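You operate a simulated robot arm through the tools that you are given. There is no shell and no other tool.

You run a simulated robot arm. Do the job below in one go: nothing can be reset, and whatever is moved stays where it is left.

TASK
The white felt end has slipped: bring it up to the line and lay the teal strip back on.
Fine: strip aside and blue clamp up first; clamp down before the strip goes back; the red clamp stays.

The check looks at the end state, three seconds after you hand in, the way a careful person would. Anything else that was tipped, shoved, dropped, spilled or broken makes it a failure.

THE ROBOT
A 7-joint arm with a two-finger parallel gripper, fixed in place. Base frame: the origin is at the foot of the arm, x ahead of it, y to its left, z up; the work surface is at about z = 788. Readings come in mm, degrees, newtons and seconds.
With the tool pointing down near the work surface it reaches from about 100 to 660 mm from the base axis. Its first joint turns from -66.0 to 66.0 degrees. Payload 1.57 kg.
Tool frame: the origin (TCP) lies between the finger pads and is the grasp point; the fingertips stand 30 mm ahead of it; z points along the fingers, y is the line along which they close. The gripper opens to 80 mm. The fingers are 17 mm wide and 12 mm thick; the gripper's body (40 by 82 mm) begins 80 mm behind the TCP.
Orientation is told as [roll, pitch, yaw] about the base's x, y, z axes, in that order, counted from this pose: with the fingers straight down and closing along the base's y, the tool's x points along the base's -x, its y along +y and its z along -z.

THE INTERFACE
- The arm moves only by the tool apply_moves. Its argument "deltas" is a list of rows, each a list of 7 numbers: the opening, from 0 (shut) to 1 (fully open), then the shift along the tool's x, y, z in mm, then the turn, a rotation vector about the tool's x, y, z in degrees. In form: [[hand, tx, ty, tz, rx, ry, rz], ...]. A call has 1 to 20 rows; each row is the pose to reach, as a shift and turn from the pose commanded when the call began, along the tool's axes at that moment. A row lasts 0.2 s, in which the tool goes at most 50 mm and 8.6 degrees; a call with a longer step from one row to the next is refused whole, and so is a gripper value outside its range. A pose out of reach is approached as far as the arm can. The call stops where the force on the tool passes 90 N (or 10 N more than at its start, if that is more) or the arm is blocked; 0.2 s more then pass. Each finger travels about 72 mm/s and halts on what it meets, pressing with about 41 N; the grip force reading is that of the motor and also rises with nothing between the fingers. The clock runs only during rows and for 0.2 s after the last one: add rows that repeat a pose to give the fingers time. The reply holds the time, the measured pose of the TCP, the force on the tool along the base axes, the opening and the grip force, in the units named above and with some noise, with the torque about the TCP (base axes, N m) and any sound that the robot's microphone picked up.
- Cameras (640 x 400 px; columns grow to the right, rows downward): "scene" is fixed at [33.7, 420.1, 1423.3]; the picture's right is [-0.92, -0.39, 0.00], its down [-0.22, 0.53, -0.82] and it looks along [0.32, -0.76, -0.57] (base axes); focal length 329 px, centre (320, 200). "wrist" rides on the gripper at [72, -7, -122] in the tool frame; the picture's right is [0.09, 1.00, 0.00], its down [-0.84, 0.08, -0.54] and it looks along [-0.54, 0.05, 0.84] (tool axes); focal length 238 px, centre (320, 200). There is no depth. A picture from a camera that has moved, and an enlarged one, comes with that camera's place and axes in the base frame and with its lens.
- camera(camera): a new picture of that camera. It takes no simulated time.
- zoom(camera, box): a new picture of the part [left, top, right, bottom] of that camera's present view, enlarged. It takes no simulated time.
- sign_off(): hands the job in; it is judged then, once.

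Places have to be worked out from the pictures, the camera data and where the tool is seen. Open the gripper and draw the arm clear of the work before you hand the job in, unless the task says otherwise.

The tools are called after "Emit:" as name(argument=value, ...) on one line, values as JSON. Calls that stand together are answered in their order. apply_moves: Moves the arm, as the interface text tells. Its arguments: {"type":"object","properties":{"deltas":{"type":"array","items":{"type":"array","items":{"type":"number"}}}},"required":["deltas"]} The other tools are called the same way: camera (camera) takes a picture; zoom (camera, box) takes an enlarged picture of a part of a camera's view; sign_off () hands the job in.

At the start:

```text
time: 0.0
eef_pos: [353.2, -134.1, 1099.5]
ee_rot: [0.0, 0.1, 0.0]
force: [0.7, -0.4, 0.0]
ft_torque: [-0.03, 0.02, 0.0]
width: 79.9
grip_force: 0.1
```

scene: 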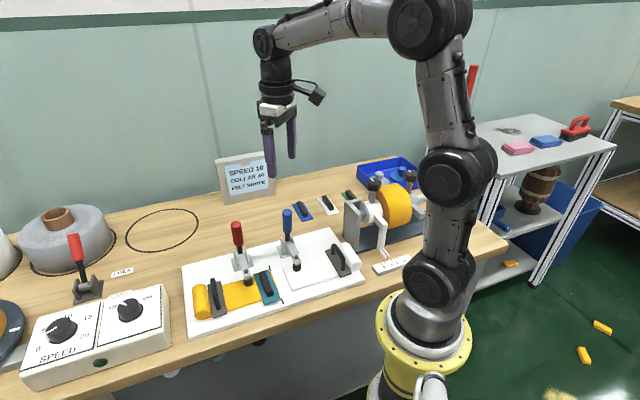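
wrist: 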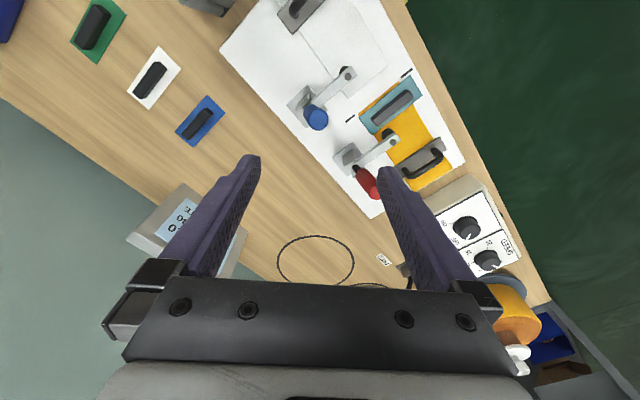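

I start by looking closer at the board with the clamps, the felt, and the teal strip.

Emit:
zoom(camera="scene", box=[170, 200, 390, 340])

Emit:
zoom(camera="wrist", box=[220, 0, 480, 220])

Emit:
camera(camera="scene")

```text
2.86 times, centred on (280, 270) of scene
camera zoom: at [33.7, 420.1, 1423.3], right [-0.92, -0.39, 0.0], down [-0.22, 0.53, -0.82], along [0.32, -0.76, -0.57], focal length 941 px, centre (434, 0)
```

zoom: 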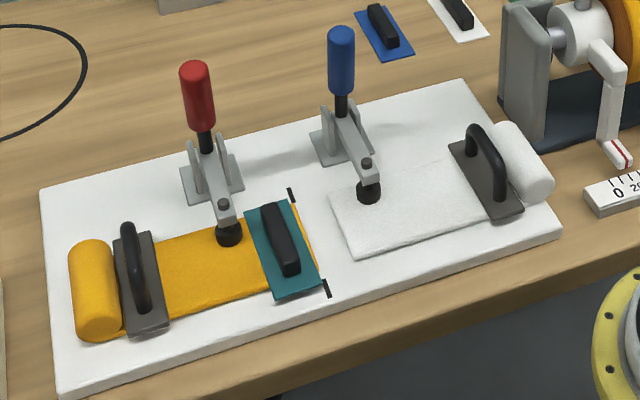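

```text
1.82 times, centred on (350, 110) of wrist
camera zoom: at [281.3, -140.0, 1221.4], right [-0.09, 1.0, 0.0], down [0.84, 0.08, 0.54], along [0.54, 0.05, -0.84], focal length 433 px, centre (266, 364)
```

zoom: 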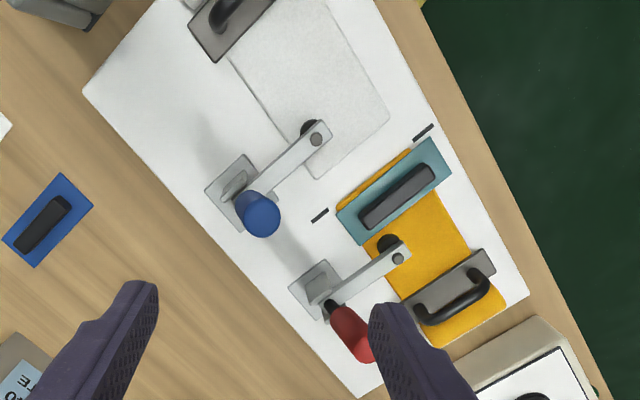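

```text
taken
```

scene: 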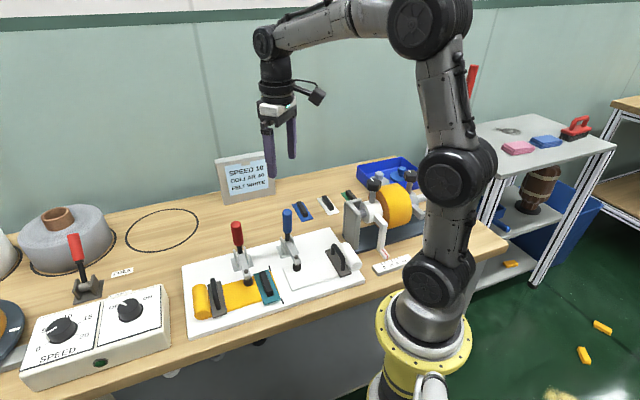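

Board is diagonal (about 45°) on the bench; I want closer views of the clamps, the strip and the neighbouring parts before moving.

Emit:
zoom(camera="scene", box=[225, 200, 325, 280])

Emit:
zoom(camera="scene", box=[180, 255, 300, 345])

Emit:
zoom(camera="scene", box=[280, 220, 420, 310])

Emit:
zoom(camera="scene", box=[0, 190, 190, 390])

Emit:
zoom(camera="scene", box=[210, 140, 430, 260])

```text
5.00 times, centred on (275, 240) of scene
camera zoom: at [33.7, 420.1, 1423.3], right [-0.92, -0.39, 0.0], down [-0.22, 0.53, -0.82], along [0.32, -0.76, -0.57], focal length 1646 px, centre (545, 0)
```

zoom: 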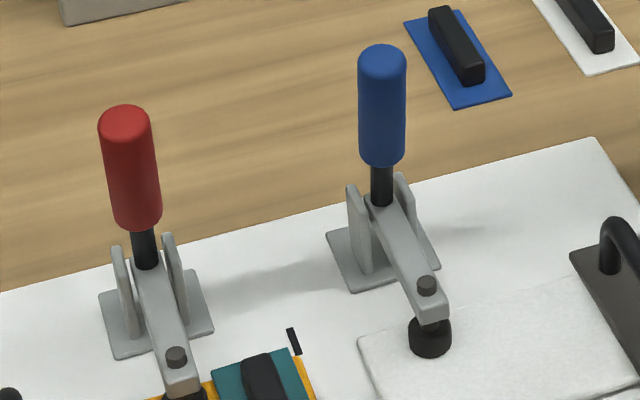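

```text
4.44 times, centred on (240, 300) of scene
camera zoom: at [33.7, 420.1, 1423.3], right [-0.92, -0.39, 0.0], down [-0.22, 0.53, -0.82], along [0.32, -0.76, -0.57], focal length 1463 px, centre (676, -244)
```

zoom: 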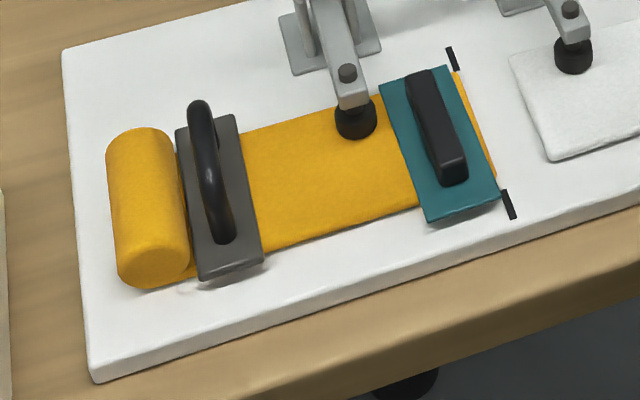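

```text
4.44 times, centred on (350, 265) of scene
camera zoom: at [33.7, 420.1, 1423.3], right [-0.92, -0.39, 0.0], down [-0.22, 0.53, -0.82], along [0.32, -0.76, -0.57], focal length 1463 px, centre (187, -89)
```

zoom: 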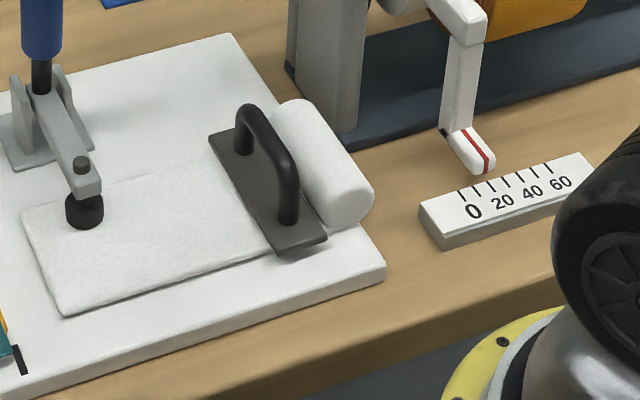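

```text
2.00 times, centred on (95, 290) of scene
camera zoom: at [33.7, 420.1, 1423.3], right [-0.92, -0.39, 0.0], down [-0.22, 0.53, -0.82], along [0.32, -0.76, -0.57], focal length 658 px, centre (770, 20)
```

zoom: 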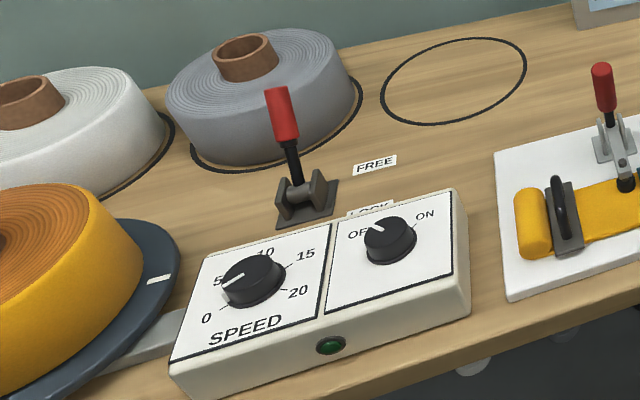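

```text
2.91 times, centred on (320, 200) of scene
camera zoom: at [33.7, 420.1, 1423.3], right [-0.92, -0.39, 0.0], down [-0.22, 0.53, -0.82], along [0.32, -0.76, -0.57], focal length 958 px, centre (320, 200)
```

zoom: 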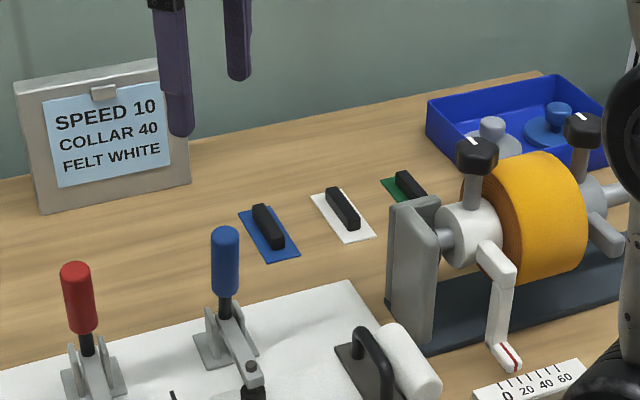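

The strip lies on the amber end beside the line, the white end is about 30 mm short of it, and the blue clamp arm is down on the white felt. I turn the tool 45° to match the board and move to a safe viewpoint on the near side, above everything.

Emit:
apply_moves(deltas=[[1, 12, 26, 25, 0, 0, 7.5], [1, 25, 53, 50, 0, 0, 15], [1, 37, 80, 75, 0, 0, 22.5], [1, 50, 106, 100, 0, 0, 30], [1, 62, 133, 125, 0, 0, 37.5], [1, 74, 159, 149, 0, 0, 45], [1, 74, 159, 149, 0, 0, 45]])

```text
time: 1.6
eef_pos: [280.6, 25.6, 950.2]
ee_rot: [0.0, -0.1, -45.1]
force: [0.8, 0.4, -0.2]
ft_torque: [-0.01, 0.01, -0.02]
width: 80.0
grip_force: 0.0
```

Now at the viewpoint near the board's near edge; I take wrist and scene pictures.

Emit:
camera(camera="wrist")

Emit:
camera(camera="scene")

```text
taken
camera wrist: at [225.0, 71.3, 1072.0], right [0.64, 0.77, 0.0], down [0.65, -0.54, 0.54], along [0.42, -0.35, -0.84], focal length 238 px, centre (320, 200)
```

wrist: 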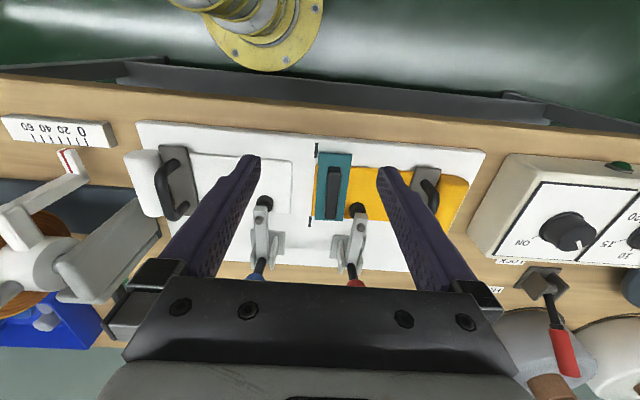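

```text
taken
```

scene: 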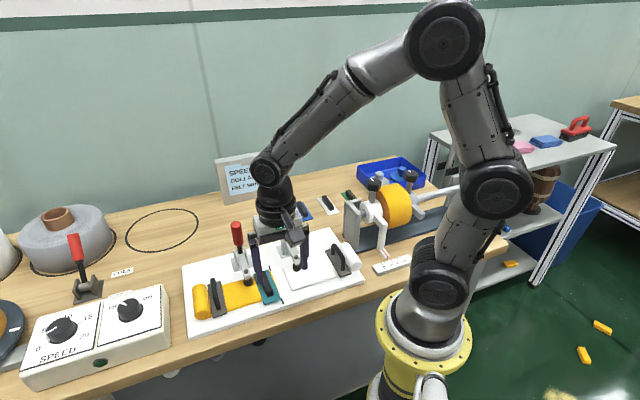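

The wrist view shows the strip between the fingers. I zoom in for accurate positions of strip, line and clamps.

Emit:
zoom(camera="wrist", box=[230, 110, 450, 250])

Emit:
zoom(camera="wrist", box=[110, 100, 330, 300])

```text
2.86 times, centred on (340, 180) of wrist
camera zoom: at [225.0, 71.3, 1072.0], right [0.64, 0.77, 0.0], down [0.65, -0.54, 0.54], along [0.42, -0.35, -0.84], focal length 681 px, centre (263, 257)
```

zoom: 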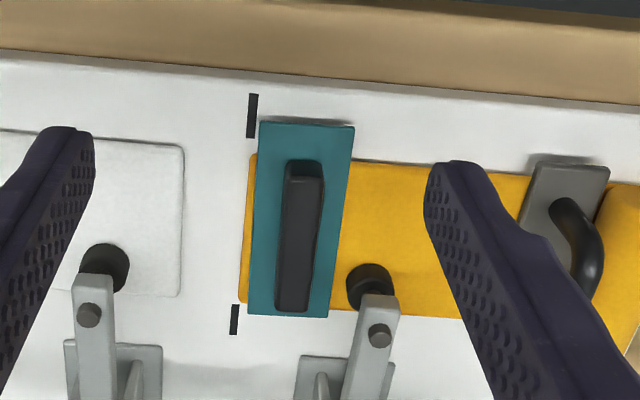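

```text
2.00 times, centred on (220, 200) of wrist
camera zoom: at [225.0, 71.3, 1072.0], right [0.64, 0.77, 0.0], down [0.65, -0.54, 0.54], along [0.42, -0.35, -0.84], focal length 477 px, centre (520, 200)
```

zoom: 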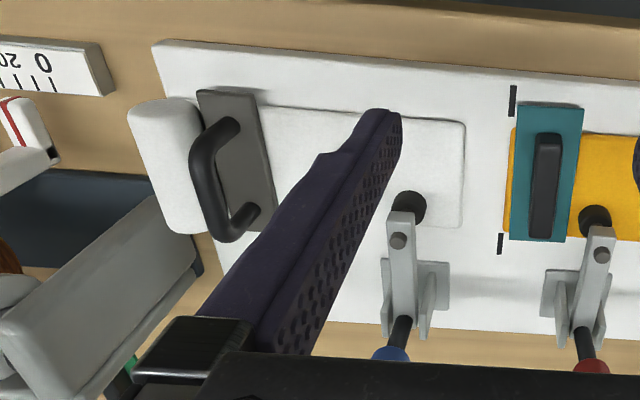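

I zoom further on the strip, its grip bar and the two pad heads to see edges and heights.

Emit:
zoom(camera="wrist", box=[300, 135, 370, 230])

Emit:
zoom(camera="wrist", box=[230, 170, 300, 290])

Emit:
zoom(camera="scene", box=[240, 225, 320, 310])

```text
4.21 times, centred on (335, 182) of wrist
camera zoom: at [225.0, 71.3, 1072.0], right [0.64, 0.77, 0.0], down [0.65, -0.54, 0.54], along [0.42, -0.35, -0.84], focal length 1004 px, centre (257, 274)
```

zoom: 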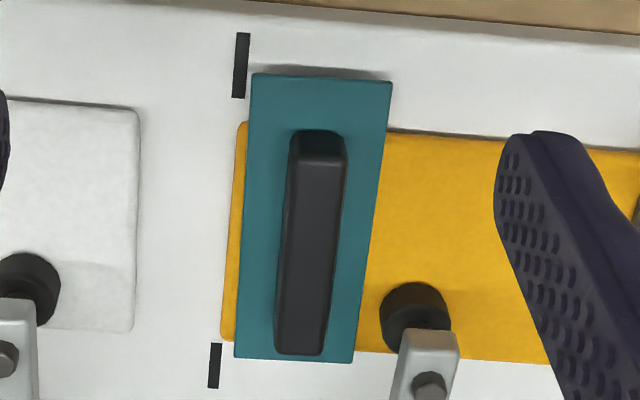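

```text
3.33 times, centred on (265, 230) of wrist
camera zoom: at [225.0, 71.3, 1072.0], right [0.64, 0.77, 0.0], down [0.65, -0.54, 0.54], along [0.42, -0.35, -0.84], focal length 794 px, centre (503, 100)
```

zoom: 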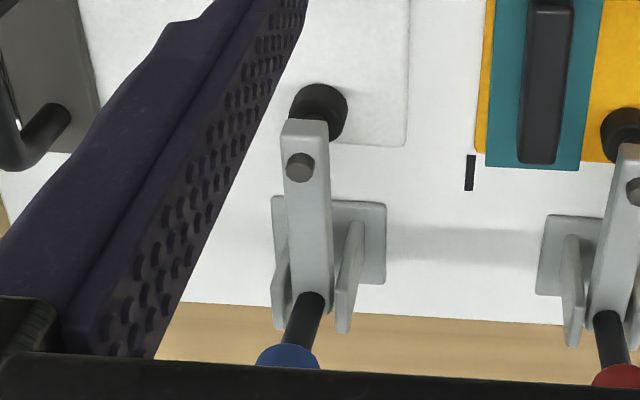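

```text
4.71 times, centred on (280, 268) of scene
camera zoom: at [33.6, 420.1, 1423.3], right [-0.92, -0.39, 0.0], down [-0.22, 0.53, -0.82], along [0.32, -0.76, -0.57], focal length 1549 px, centre (508, -118)
```

zoom: 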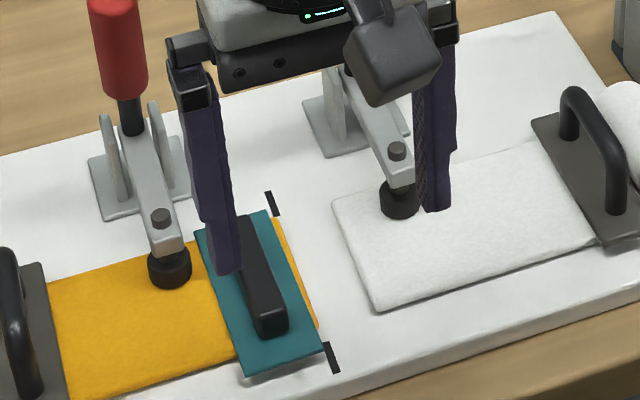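

Estimates (in board axes L=(x+y)/√2, W=(x−y)/√2): line at L≈214, white end at L≈187, strip grip bar centred at about (348, −12), 12 mm wide, 60 mm long and about 22 mm tall. I move above the bar at a safe height with the fingers half open.

Emit:
apply_moves(deltas=[[0.6, -25, 7, 12, 0, 0, -0.6], [0.45, -50, 14, 24, 0, 0, -1.2], [0.45, -74, 21, 36, 0, 0, -1.8], [0.45, -74, 21, 50, 0, 0, -1.8], [0.45, -74, 21, 50, 0, 0, -1.8]])

Emit:
camera(camera="wrist")

Emit:
zoom(camera="scene", box=[220, 205, 340, 315])

```text
time: 2.8
eef_pos: [346.7, -10.7, 900.9]
ee_rot: [0.0, -0.1, -43.2]
force: [0.5, 1.0, -0.7]
ft_torque: [-0.02, 0.01, -0.02]
width: 36.2
grip_force: 0.1
```

```text
taken
camera wrist: at [290.0, 32.5, 1022.5], right [0.61, 0.79, 0.0], down [0.66, -0.52, 0.54], along [0.43, -0.33, -0.84], focal length 238 px, centre (320, 200)
```

wrist: 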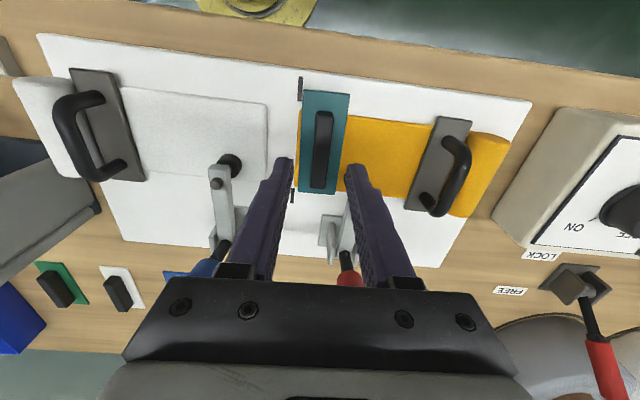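

```text
3.64 times, centred on (280, 260) of scene
camera zoom: at [33.7, 420.1, 1423.3], right [-0.92, -0.39, 0.0], down [-0.22, 0.53, -0.82], along [0.32, -0.76, -0.57], focal length 1197 px, centre (466, -18)
```

zoom: 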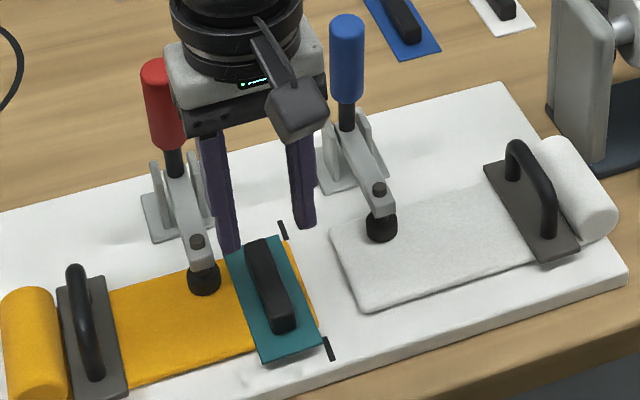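

The fingers are above the strip's bar. I zoom to check alignment between the fingers and the bar before descending.

Emit:
zoom(camera="wrist", box=[270, 70, 380, 210])

```text
2.86 times, centred on (325, 140) of wrist
camera zoom: at [290.0, 32.5, 1022.5], right [0.61, 0.79, 0.0], down [0.66, -0.52, 0.54], along [0.43, -0.33, -0.84], focal length 681 px, centre (306, 371)
```

zoom: 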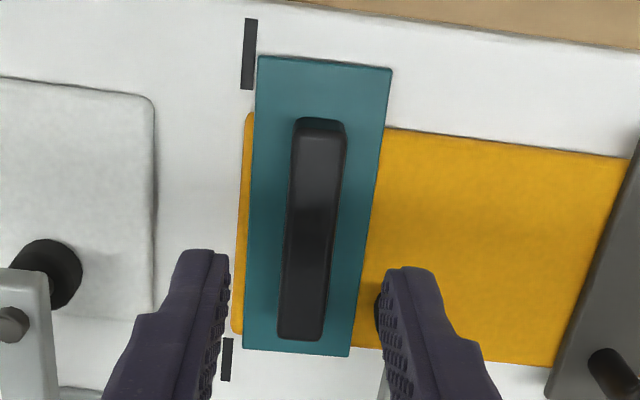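

Comparing the two heights gives board top at z≈797 and bar top at z≈828, so the strip's plate is near z≈806 and the bar centre is nearer W≈260. I shift 7 mm along the bar and lower to TCP z≈842, fingertips still above the plate.

Emit:
apply_moves(deltas=[[0.45, -7, 0.5, 15, 0, 0, 0], [0.45, -7, 0.5, 30, 0, 0, 0], [0.45, -7, 0.5, 45, 0, 0, 0], [0.45, -7, 0.5, 53, 0, 0, 0], [0.45, -7, 0.5, 59, 0, 0, 0], [0.45, -7, 0.5, 59, 0, 0, 0]])

Emit:
camera(camera="wrist")

Emit:
zoom(camera="scene", box=[220, 225, 320, 315])

```text
time: 4.2
eef_pos: [352.8, -17.1, 841.2]
ee_rot: [0.0, 0.1, -43.3]
force: [-0.4, 0.4, 0.1]
ft_torque: [-0.02, 0.0, -0.01]
width: 36.3
grip_force: 0.2
```

```text
taken
camera wrist: at [295.6, 27.0, 963.5], right [0.61, 0.79, 0.0], down [0.66, -0.52, 0.54], along [0.43, -0.33, -0.84], focal length 238 px, centre (320, 200)
```

wrist: 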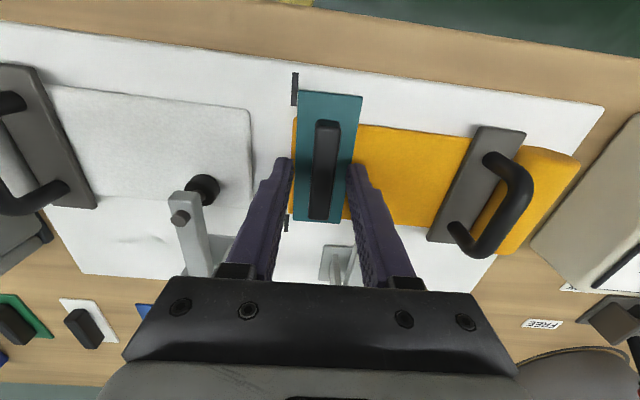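

```text
4.44 times, centred on (270, 270) of scene
camera zoom: at [33.7, 420.1, 1423.3], right [-0.92, -0.39, 0.0], down [-0.22, 0.53, -0.82], along [0.32, -0.76, -0.57], focal length 1463 px, centre (542, -111)
```

zoom: 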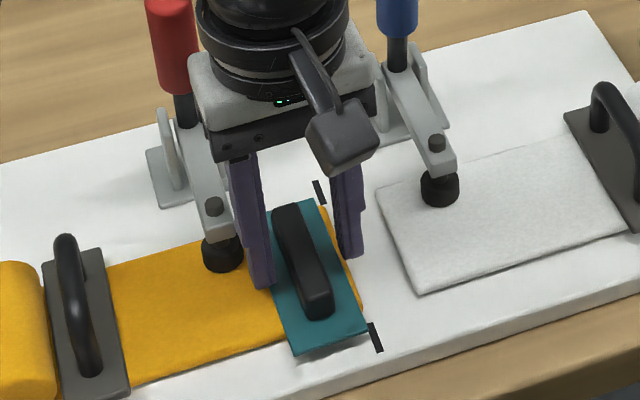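

The fingers straddle the bar. I zoom the wrist view to confirm the overlap height before closing.

Emit:
zoom(camera="wrist", box=[270, 75, 390, 235])

Emit:
zoom(camera="scene", box=[255, 245, 315, 300])

```text
2.50 times, centred on (330, 155) of wrist
camera zoom: at [295.6, 27.0, 963.5], right [0.61, 0.79, 0.0], down [0.66, -0.52, 0.54], along [0.43, -0.33, -0.84], focal length 596 px, centre (295, 312)
```

zoom: 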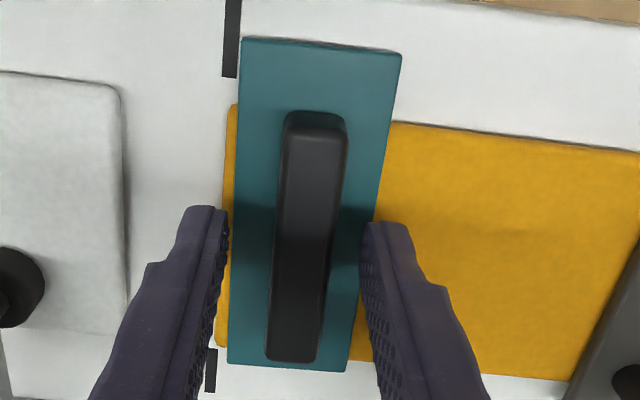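

```text
7.27 times, centred on (285, 272) of scene
camera zoom: at [33.7, 420.1, 1423.3], right [-0.92, -0.39, 0.0], down [-0.22, 0.53, -0.82], along [0.32, -0.76, -0.57], focal length 2394 px, centre (574, -327)
```

zoom: 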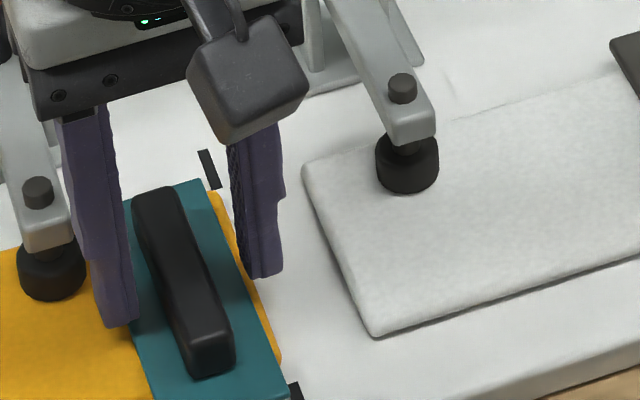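

Height estimates scatter a bit, so I lower in small steps and watch the force for any touch on the plate.

Emit:
apply_moves(deltas=[[0.45, 0, 0, 1, 0, 0, 0], [0.45, 0, 0, 2, 0, 0, 0], [0.45, 0, 0, 2, 0, 0, 0]])

```text
time: 5.0
eef_pos: [351.9, -17.1, 838.5]
ee_rot: [0.0, 0.0, -43.2]
force: [-0.7, 0.5, -0.5]
ft_torque: [-0.01, 0.0, 0.0]
width: 36.1
grip_force: 0.0
```

No contact yet at tip height about 808.5. I close on the bar here, giving the fingers time.

Emit:
apply_moves(deltas=[[0.3, 0, 0, 0, 0, 0, 0], [0.15, 0, 0, 0, 0, 0, 0], [0, 0, 0, 0, 0, 0, 0], [0, 0, 0, 0, 0, 0, 0], [0, 0, 0, 0, 0, 0, 0]])

Emit:
zoom(camera="wrist", box=[270, 75, 390, 235])

Emit:
zoom(camera="scene", box=[255, 245, 315, 300])

```text
time: 6.2
eef_pos: [351.8, -16.8, 839.1]
ee_rot: [0.0, 0.1, -43.2]
force: [0.6, 0.5, 1.4]
ft_torque: [-0.05, -0.05, -0.01]
width: 15.0
grip_force: 30.8
```

```text
2.50 times, centred on (330, 155) of wrist
camera zoom: at [295.5, 27.2, 961.8], right [0.61, 0.79, 0.0], down [0.66, -0.52, 0.54], along [0.43, -0.33, -0.84], focal length 596 px, centre (295, 312)
```

zoom: 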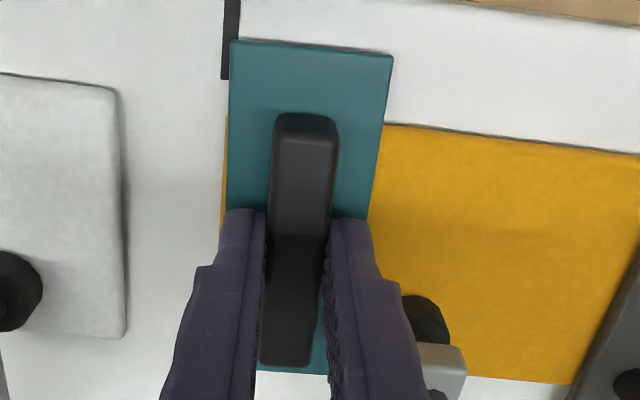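

```text
7.27 times, centred on (285, 272) of scene
camera zoom: at [33.7, 420.1, 1423.3], right [-0.92, -0.39, 0.0], down [-0.22, 0.53, -0.82], along [0.32, -0.76, -0.57], focal length 2394 px, centre (574, -327)
```

zoom: 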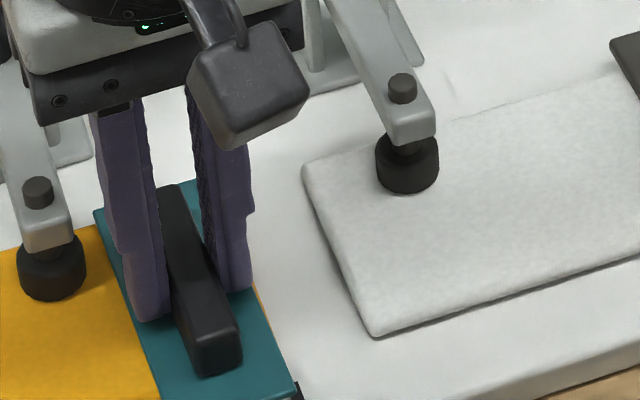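

Bar is held (width 15 mm, 31 N). I lift straight up gently and check that the strip comes along level and the felts don't move.

Emit:
apply_moves(deltas=[[0, 0, 0, -5, 0, 0, 0], [0, 0, 0, -15, 0, 0, 0], [0, 0, 0, -35, 0, 0, 0], [0, 0, 0, -65, 0, 0, 0], [0, 0, 0, -95, 0, 0, 0], [0, 0, 0, -125, 0, 0, 0], [0, 0, 0, -155, 0, 0, 0], [0, 0, 0, -180, 0, 0, 0], [0, 0, 0, -180, 0, 0, 0]])

Emit:
camera(camera="wrist")

Emit:
camera(camera="scene")

```text
time: 8.2
eef_pos: [352.0, -14.6, 1020.7]
ee_rot: [0.0, -0.1, -43.1]
force: [-0.8, 0.7, -0.7]
ft_torque: [0.02, 0.0, -0.02]
width: 15.0
grip_force: 30.6
```

```text
taken
camera wrist: at [293.9, 27.6, 1142.7], right [0.61, 0.79, 0.0], down [0.66, -0.52, 0.54], along [0.43, -0.33, -0.84], focal length 238 px, centre (320, 200)
```

wrist: 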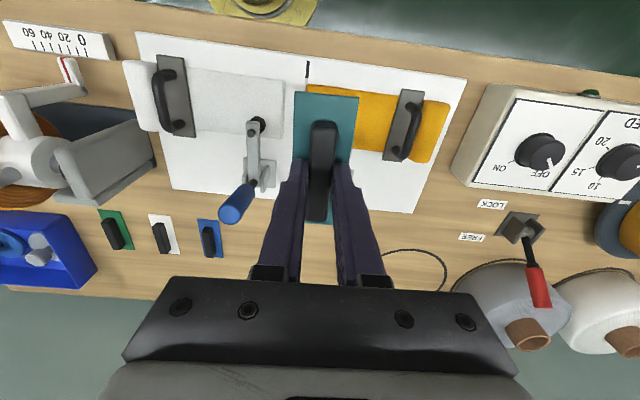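

```text
taken
```

scene: 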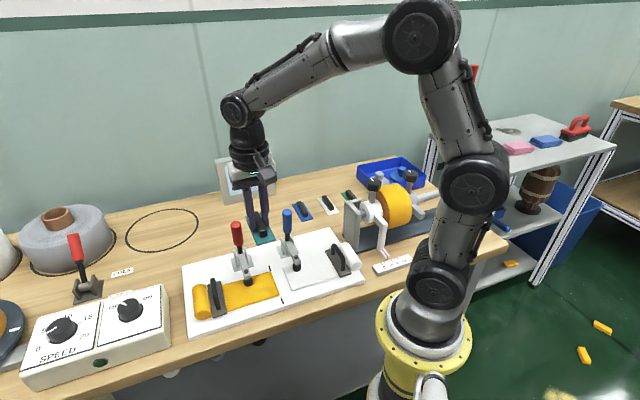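

Strip is level in the grip and both felts look unmoved; the blue handle top is near z≈953. I raise a little more and carry the strip over the clamps to the empty bench strip beyond the board (about (509, −184)).

Emit:
apply_moves(deltas=[[0, 0, 0, -20, 0, 0, 0], [0, -38, -2, -25, 0, 0, 0], [0, -76, -5, -25, 0, 0, 0], [0, -114, -7, -25, 0, 0, 0], [0, -152, -10, -25, 0, 0, 0], [0, -191, -12, -25, 0, 0, 0], [0, -230, -14, -25, 0, 0, 0], [0, -230, -14, -25, 0, 0, 0]])

Emit:
camera(camera="wrist")

Emit:
camera(camera="scene")

```text
time: 10.0
eef_pos: [511.5, -185.6, 1045.0]
ee_rot: [0.0, 0.0, -43.2]
force: [-0.1, 0.0, -0.6]
ft_torque: [0.04, -0.03, 0.01]
width: 14.8
grip_force: 31.0
```

```text
taken
camera wrist: at [454.2, -140.9, 1167.2], right [0.61, 0.79, 0.0], down [0.66, -0.52, 0.54], along [0.43, -0.33, -0.84], focal length 238 px, centre (320, 200)
```

wrist: 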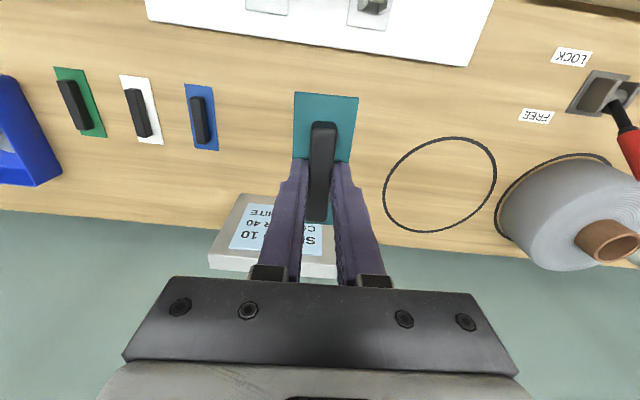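

```text
taken
```

scene: 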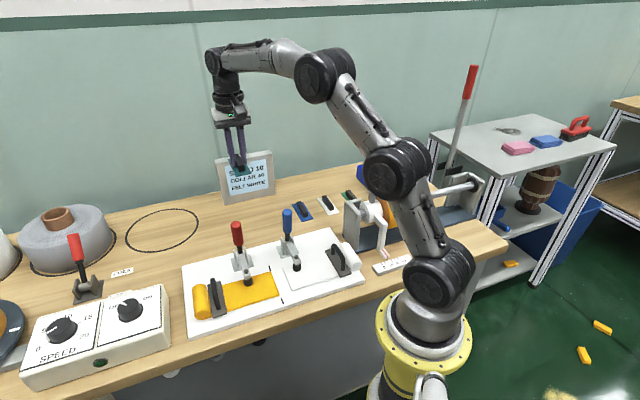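

Clear bench below (sign, circle and other strips all well away). I lower towards the bench, stopping about 15–20 mm above expected touch.

Emit:
apply_moves(deltas=[[0, 0, 0, 40, 0, 0, 0], [0, 0, 0, 80, 0, 0, 0], [0, 0, 0, 120, 0, 0, 0], [0, 0, 0, 160, 0, 0, 0], [0, 0, 0, 190, 0, 0, 0], [0, 0, 0, 203, 0, 0, 0], [0, 0, 0, 203, 0, 0, 0]])

Emit:
zoom(camera="scene", box=[200, 170, 320, 260])

Emit:
camera(camera="wrist")

```text
time: 11.6
eef_pos: [509.8, -182.6, 841.4]
ee_rot: [-0.1, 0.1, -43.1]
force: [0.4, 0.8, 0.9]
ft_torque: [0.02, -0.01, 0.02]
width: 14.7
grip_force: 31.2
```

```text
4.44 times, centred on (260, 215) of scene
camera zoom: at [33.7, 420.1, 1423.4], right [-0.92, -0.39, 0.0], down [-0.22, 0.53, -0.82], along [0.32, -0.76, -0.57], focal length 1463 px, centre (587, 133)
```

zoom: 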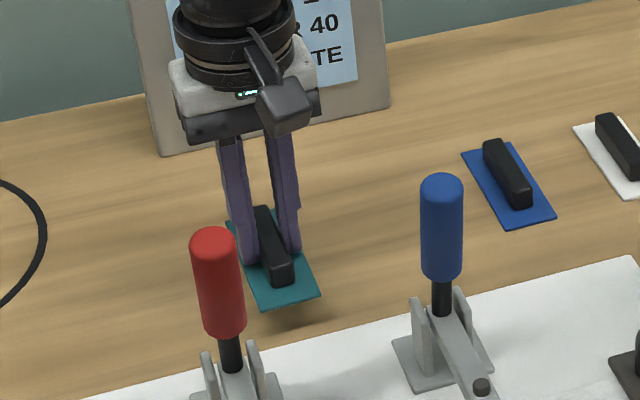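

```text
taken
camera wrist: at [453.0, -139.3, 962.8], right [0.61, 0.79, 0.0], down [0.66, -0.52, 0.54], along [0.43, -0.33, -0.84], focal length 238 px, centre (320, 200)
```

wrist: 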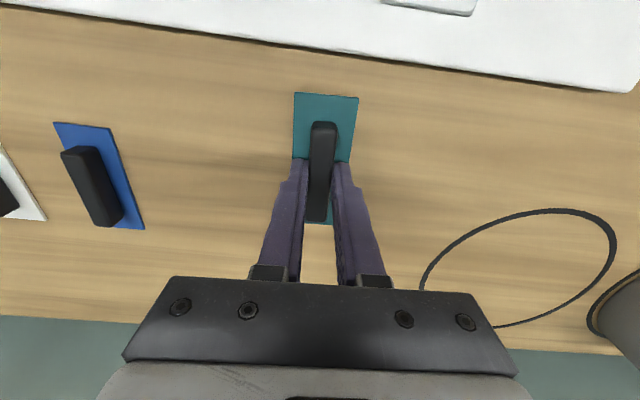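

Still above the bench (visible shadow gap). I go down in small steps, watching the vertical force.

Emit:
apply_moves(deltas=[[0, 0, 0, 3, 0, 0, 0], [0, 0, 0, 6, 0, 0, 0], [0, 0, 0, 8, 0, 0, 0], [0, 0, 0, 8, 0, 0, 0]])

Emit:
zoom(camera="scene", box=[230, 205, 270, 240])

```text
time: 12.6
eef_pos: [509.5, -183.0, 832.0]
ee_rot: [0.0, 0.0, -43.2]
force: [0.9, -0.5, -0.9]
ft_torque: [-0.01, -0.01, 0.0]
width: 14.8
grip_force: 30.6
```

```text
11.43 times, centred on (250, 222) of scene
camera zoom: at [33.7, 420.1, 1423.4], right [-0.92, -0.39, 0.0], down [-0.22, 0.53, -0.82], along [0.32, -0.76, -0.57], focal length 3762 px, centre (1120, -57)
```

zoom: 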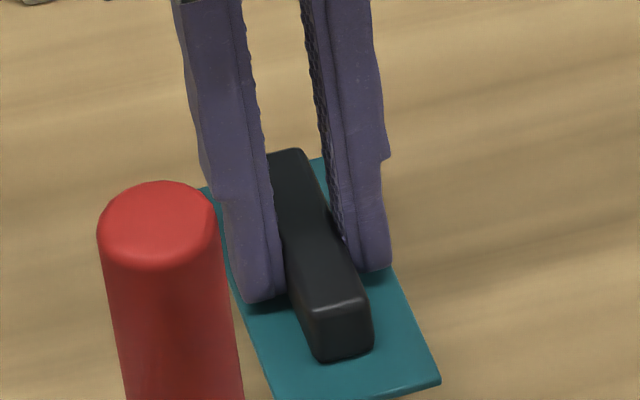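

No contact yet; I continue in 2 mm steps.

Emit:
apply_moves(deltas=[[0, 0, 0, 2, 0, 0, 0], [0, 0, 0, 4, 0, 0, 0], [0, 0, 0, 4, 0, 0, 0]])

Emit:
zoom(camera="scene", box=[230, 205, 270, 240])

```text
time: 13.4
eef_pos: [508.6, -182.6, 829.9]
ee_rot: [0.0, 0.0, -43.2]
force: [0.6, 0.8, -0.2]
ft_torque: [0.03, 0.0, 0.01]
width: 14.8
grip_force: 31.0
```

```text
11.43 times, centred on (250, 222) of scene
camera zoom: at [33.7, 420.1, 1423.4], right [-0.92, -0.39, 0.0], down [-0.22, 0.53, -0.82], along [0.32, -0.76, -0.57], focal length 3762 px, centre (1120, -57)
```

zoom: 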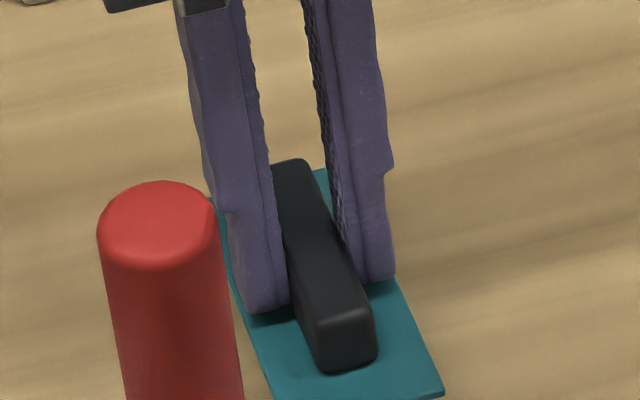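

Still free. Two more small steps down.

Emit:
apply_moves(deltas=[[0, 0, 0, 2, 0, 0, 0], [0, 0, 0, 4, 0, 0, 0], [0, 0, 0, 4, 0, 0, 0]])

Emit:
zoom(camera="scene", box=[230, 205, 270, 240])

```text
time: 14.2
eef_pos: [510.0, -183.2, 824.5]
ee_rot: [0.1, 0.0, -43.2]
force: [0.0, -0.9, 0.6]
ft_torque: [0.02, 0.01, -0.01]
width: 14.9
grip_force: 30.8
```

```text
11.43 times, centred on (250, 222) of scene
camera zoom: at [33.7, 420.1, 1423.4], right [-0.92, -0.39, 0.0], down [-0.22, 0.53, -0.82], along [0.32, -0.76, -0.57], focal length 3762 px, centre (1120, -57)
```

zoom: 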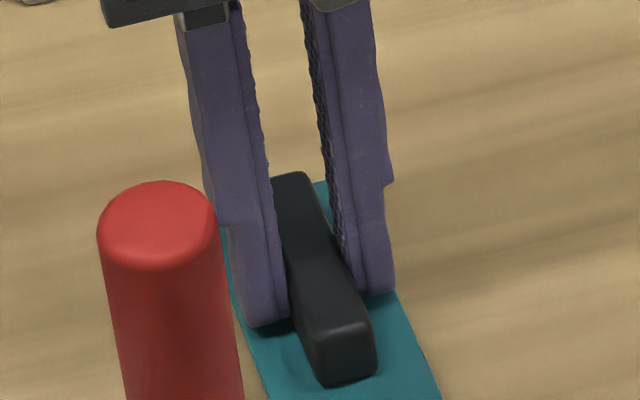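

Still no force. I step 1 mm at a time now.

Emit:
apply_moves(deltas=[[0, 0, 0, 1, 0, 0, 0], [0, 0, 0, 2, 0, 0, 0], [0, 0, 0, 2, 0, 0, 0]])

```text
time: 15.0
eef_pos: [509.5, -183.2, 824.4]
ee_rot: [-0.1, 0.0, -43.3]
force: [-0.4, -0.2, -0.2]
ft_torque: [0.02, 0.01, 0.0]
width: 15.0
grip_force: 31.6
```

Emit:
apply_moves(deltas=[[0, 0, 0, 1, 0, 0, 0], [0, 0, 0, 2, 0, 0, 0], [0, 0, 0, 2, 0, 0, 0]])

Emit:
zoom(camera="scene", box=[230, 205, 270, 240])

Emit:
camera(camera="wrist")

```text
time: 15.8
eef_pos: [510.5, -183.5, 821.5]
ee_rot: [0.0, 0.0, -43.3]
force: [0.3, 0.5, 0.3]
ft_torque: [0.0, 0.0, -0.04]
width: 14.7
grip_force: 30.7
```

```text
11.43 times, centred on (250, 222) of scene
camera zoom: at [33.7, 420.1, 1423.4], right [-0.92, -0.39, 0.0], down [-0.22, 0.53, -0.82], along [0.32, -0.76, -0.57], focal length 3762 px, centre (1120, -57)
```

zoom: 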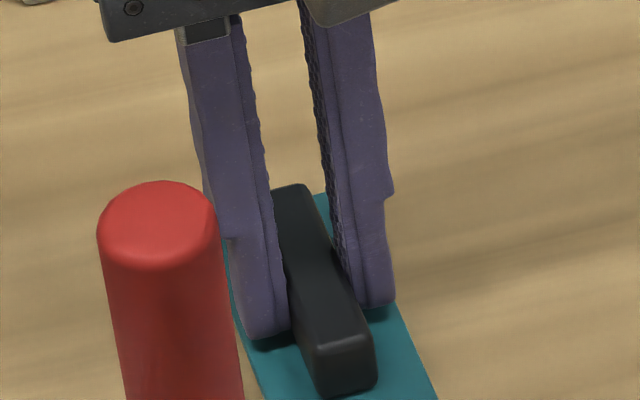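

```text
taken
camera wrist: at [453.3, -139.2, 943.6], right [0.61, 0.79, 0.0], down [0.66, -0.52, 0.54], along [0.43, -0.33, -0.84], focal length 238 px, centre (320, 200)
```

wrist: 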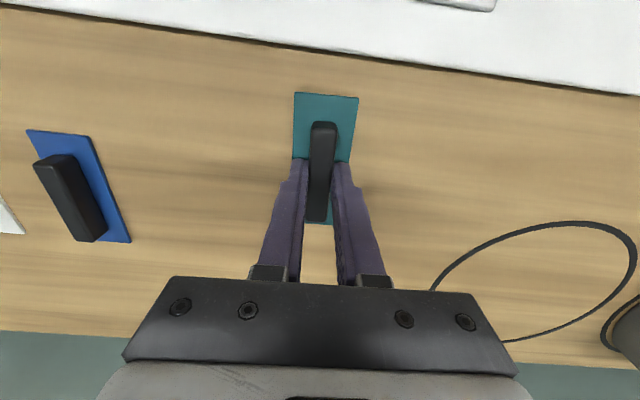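

Fingertips at about z=791.5, so the strip must be just above the bench. I keep stepping 1 mm with force checks.

Emit:
apply_moves(deltas=[[0, 0, 0, 1, 0, 0, 0], [0, 0, 0, 1, 0, 0, 0], [0, 0, 0, 2, 0, 0, 0], [0, 0, 0, 2, 0, 0, 0]])

```text
time: 16.8
eef_pos: [508.7, -183.5, 820.2]
ee_rot: [0.0, 0.0, -43.3]
force: [0.9, -0.2, -0.2]
ft_torque: [-0.03, -0.03, 0.0]
width: 15.0
grip_force: 30.7
```

Emit:
zoom(camera="scene", box=[235, 215, 275, 250])

Emit:
zoom(camera="wrist", box=[270, 75, 390, 235])

```text
11.43 times, centred on (255, 232) of scene
camera zoom: at [33.7, 420.1, 1423.4], right [-0.92, -0.39, 0.0], down [-0.22, 0.53, -0.82], along [0.32, -0.76, -0.57], focal length 3762 px, centre (1063, -171)
```

zoom: 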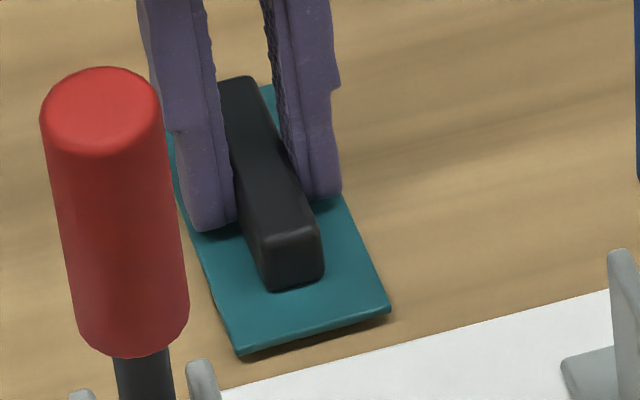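

```text
2.50 times, centred on (330, 155) of wrist
camera zoom: at [452.8, -139.7, 941.3], right [0.61, 0.79, 0.0], down [0.66, -0.52, 0.54], along [0.43, -0.33, -0.84], focal length 596 px, centre (295, 312)
```

zoom: 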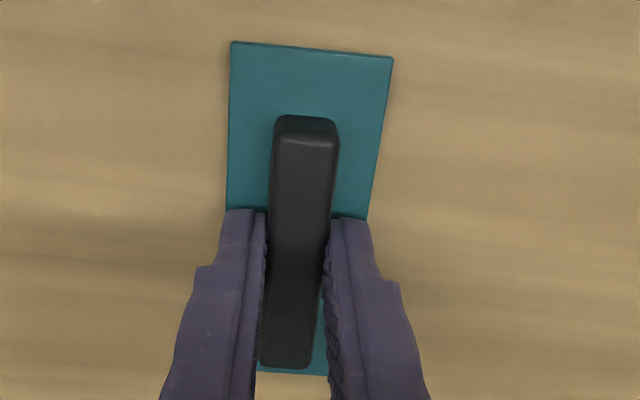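

Very near contact. Another 1 mm steps.

Emit:
apply_moves(deltas=[[0, 0, 0, 1, 0, 0, 0], [0, 0, 0, 1, 0, 0, 0], [0, 0, 0, 1, 0, 0, 0]])

```text
time: 17.6
eef_pos: [510.0, -182.8, 820.0]
ee_rot: [-0.1, -0.1, -43.2]
force: [-0.4, -0.8, -0.7]
ft_torque: [-0.01, 0.02, 0.0]
width: 14.9
grip_force: 31.0
```

Emit:
apply_moves(deltas=[[0, 0, 0, 1, 0, 0, 0], [0, 0, 0, 1, 0, 0, 0], [0, 0, 0, 1, 0, 0, 0]])

Emit:
zoom(camera="scene", box=[235, 215, 275, 250])

Emit:
zoom(camera="wrist", box=[270, 75, 390, 235])

```text
time: 18.4
eef_pos: [510.4, -182.9, 817.6]
ee_rot: [0.0, 0.1, -43.2]
force: [0.9, 0.0, -0.4]
ft_torque: [0.06, 0.03, 0.01]
width: 14.5
grip_force: 30.9
```

```text
11.43 times, centred on (255, 232) of scene
camera zoom: at [33.7, 420.1, 1423.4], right [-0.92, -0.39, 0.0], down [-0.22, 0.53, -0.82], along [0.32, -0.76, -0.57], focal length 3762 px, centre (1063, -171)
```

zoom: 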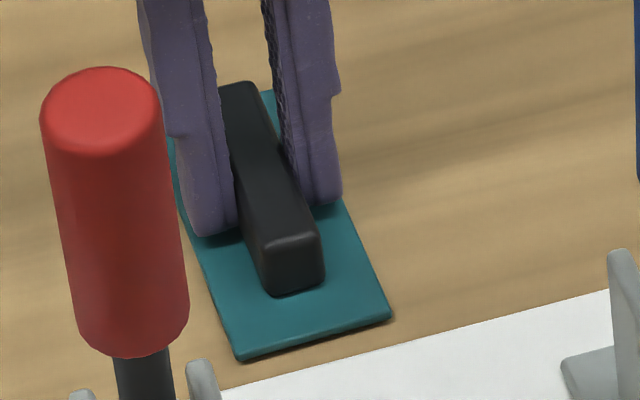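

```text
2.50 times, centred on (330, 155) of wrist
camera zoom: at [453.0, -139.8, 939.4], right [0.61, 0.79, 0.0], down [0.66, -0.52, 0.54], along [0.43, -0.33, -0.84], focal length 596 px, centre (295, 312)
```

zoom: 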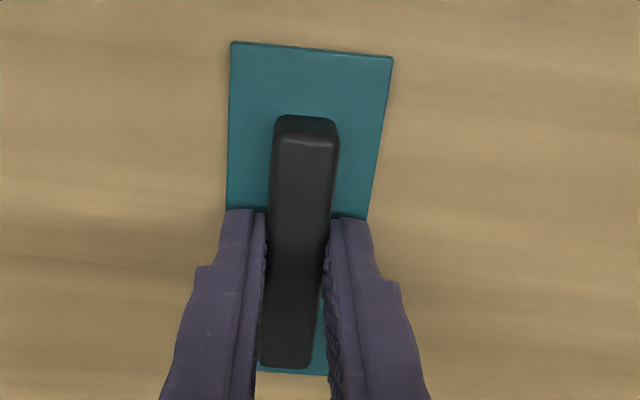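

The shadow gap has almost vanished; one more millimetre to settle contact.

Emit:
apply_moves(deltas=[[0, 0, 0, 1, 0, 0, 0], [0, 0, 0, 1, 0, 0, 0]])

```text
time: 19.0
eef_pos: [509.6, -183.7, 816.6]
ee_rot: [-0.1, 0.0, -43.2]
force: [0.0, -0.9, -0.7]
ft_torque: [0.01, 0.0, -0.01]
width: 14.8
grip_force: 30.8
```

Emit:
apply_moves(deltas=[[0, 0, 0, 1, 0, 0, 0], [0, 0, 0, 1, 0, 0, 0]])

Emit:
zoom(camera="scene", box=[235, 215, 275, 250])

```text
time: 19.6
eef_pos: [508.9, -183.4, 816.2]
ee_rot: [-0.1, 0.1, -43.2]
force: [0.4, 0.8, 1.0]
ft_torque: [-0.02, -0.03, 0.0]
width: 14.8
grip_force: 31.0
```

```text
11.43 times, centred on (255, 232) of scene
camera zoom: at [33.6, 420.1, 1423.3], right [-0.92, -0.39, 0.0], down [-0.22, 0.53, -0.82], along [0.32, -0.76, -0.57], focal length 3762 px, centre (1063, -171)
```

zoom: 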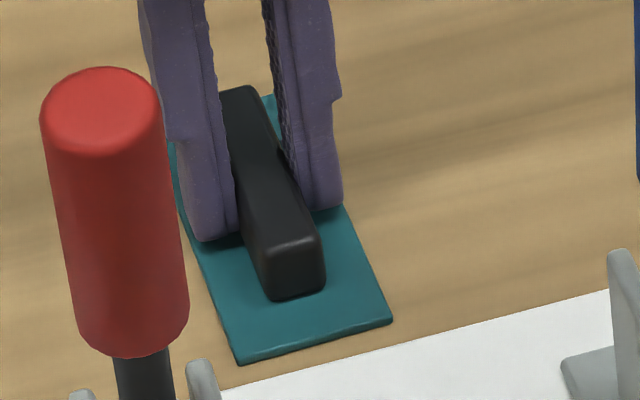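

The strip edge now moves less than the fingers do, so it is resting on the bench. I open the fingers and back straight up.

Emit:
apply_moves(deltas=[[0.25, 0, 0, 0, 0, 0, 0], [0.4, 0, 0, 0, 0, 0, 0], [0.45, 0, 0, 0, 0, 0, 0], [0.45, 0, 0, -10, 0, 0, 0], [0.45, 0, 0, -40, 0, 0, 0], [0.45, 0, 0, -80, 0, 0, 0], [0.45, 0, 0, -120, 0, 0, 0], [0.45, 0, 0, -160, 0, 0, 0], [0.45, 0, 0, -200, 0, 0, 0], [0.45, 0, 0, -200, 0, 0, 0]])

Emit:
camera(camera="wrist")

Emit:
zoom(camera="scene", box=[200, 170, 320, 260])

```text
time: 21.8
eef_pos: [511.1, -182.4, 1017.2]
ee_rot: [0.0, 0.0, -43.2]
force: [-0.9, -0.8, 0.2]
ft_torque: [-0.03, 0.0, 0.02]
width: 36.1
grip_force: 0.0
```

```text
taken
camera wrist: at [453.8, -139.3, 1138.7], right [0.61, 0.79, 0.0], down [0.66, -0.52, 0.54], along [0.43, -0.33, -0.84], focal length 238 px, centre (320, 200)
```

wrist: 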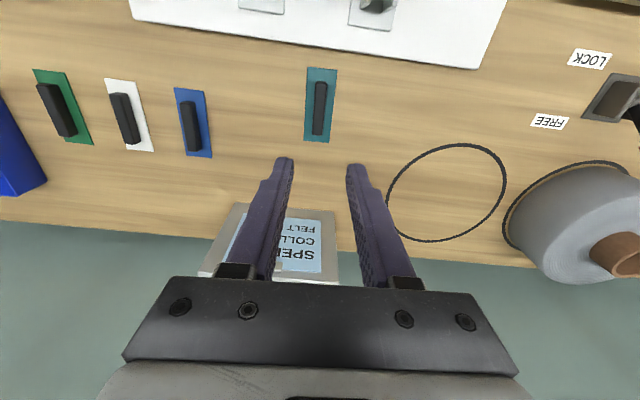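

```text
4.44 times, centred on (260, 215) of scene
camera zoom: at [33.7, 420.1, 1423.3], right [-0.92, -0.39, 0.0], down [-0.22, 0.53, -0.82], along [0.32, -0.76, -0.57], focal length 1463 px, centre (587, 133)
```

zoom: 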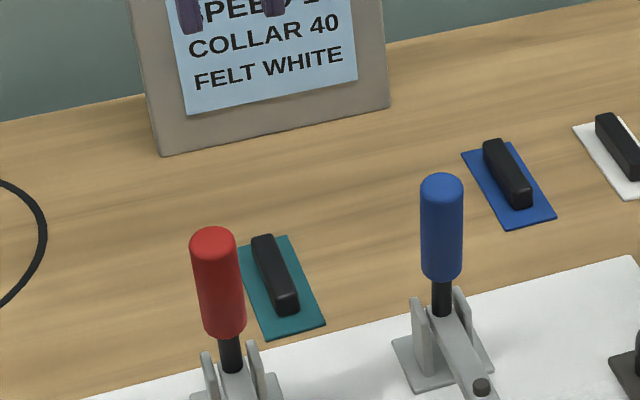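

The teal strip rests flat on the bare bench, well apart from everything. Next I go back high over the handles to a spot in front of the blue clamp to measure it.

Emit:
apply_moves(deltas=[[0.6, 0, 0, -25, 0, 0, 0], [0.8, 37, -12, -25, 0, 0, 0.4], [1, 74, -24, -25, 0, 0, 0.8], [1, 112, -36, -25, 0, 0, 1.2], [1, 149, -47, -25, 0, 0, 1.6], [1, 186, -59, -25, 0, 0, 1.9], [1, 223, -71, -25, 0, 0, 1.9], [1, 223, -71, -25, 0, 0, 1.9]])

Emit:
camera(camera="wrist")

Emit:
camera(camera="scene")

```text
time: 23.6
eef_pos: [297.9, -81.1, 1041.1]
ee_rot: [0.0, 0.0, -45.1]
force: [-0.4, -0.6, -0.5]
ft_torque: [0.01, -0.02, -0.04]
width: 80.1
grip_force: 0.1
```

```text
taken
camera wrist: at [242.0, -35.8, 1163.0], right [0.64, 0.77, 0.0], down [0.65, -0.54, 0.54], along [0.42, -0.35, -0.84], focal length 238 px, centre (320, 200)
```

wrist: 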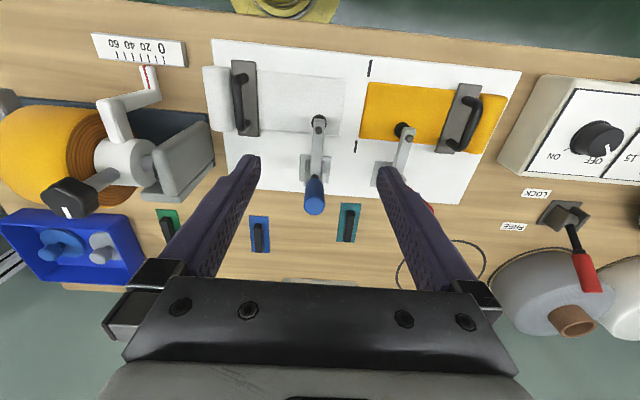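

```text
taken
```

scene: 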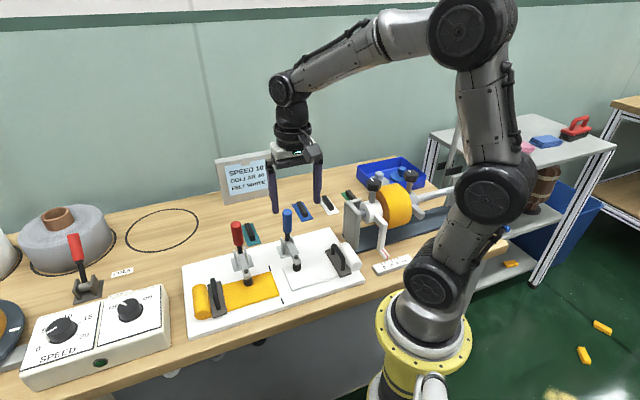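

The strip is fine where it lies. I zoom on the blue clamp in both views to locate the handle and hinge.

Emit:
zoom(camera="wrist", box=[270, 90, 370, 230])

Emit:
zoom(camera="scene", box=[260, 195, 320, 285])

```text
2.86 times, centred on (320, 160) of wrist
camera zoom: at [242.0, -35.8, 1163.0], right [0.64, 0.77, 0.0], down [0.65, -0.54, 0.54], along [0.42, -0.35, -0.84], focal length 681 px, centre (320, 314)
```

zoom: 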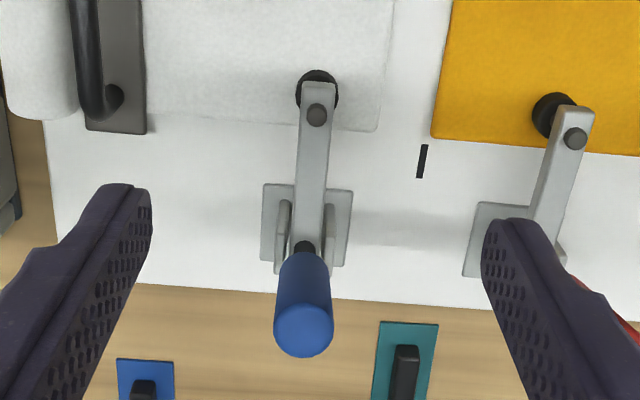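

```text
4.44 times, centred on (290, 240) of scene
camera zoom: at [33.6, 420.1, 1423.3], right [-0.92, -0.39, 0.0], down [-0.22, 0.53, -0.82], along [0.32, -0.76, -0.57], focal length 1463 px, centre (453, 22)
```

zoom: 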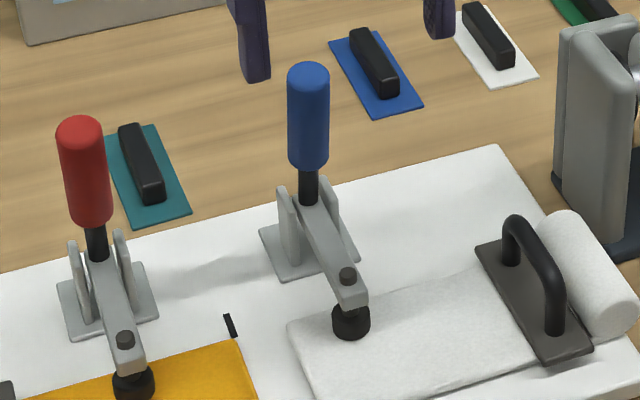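

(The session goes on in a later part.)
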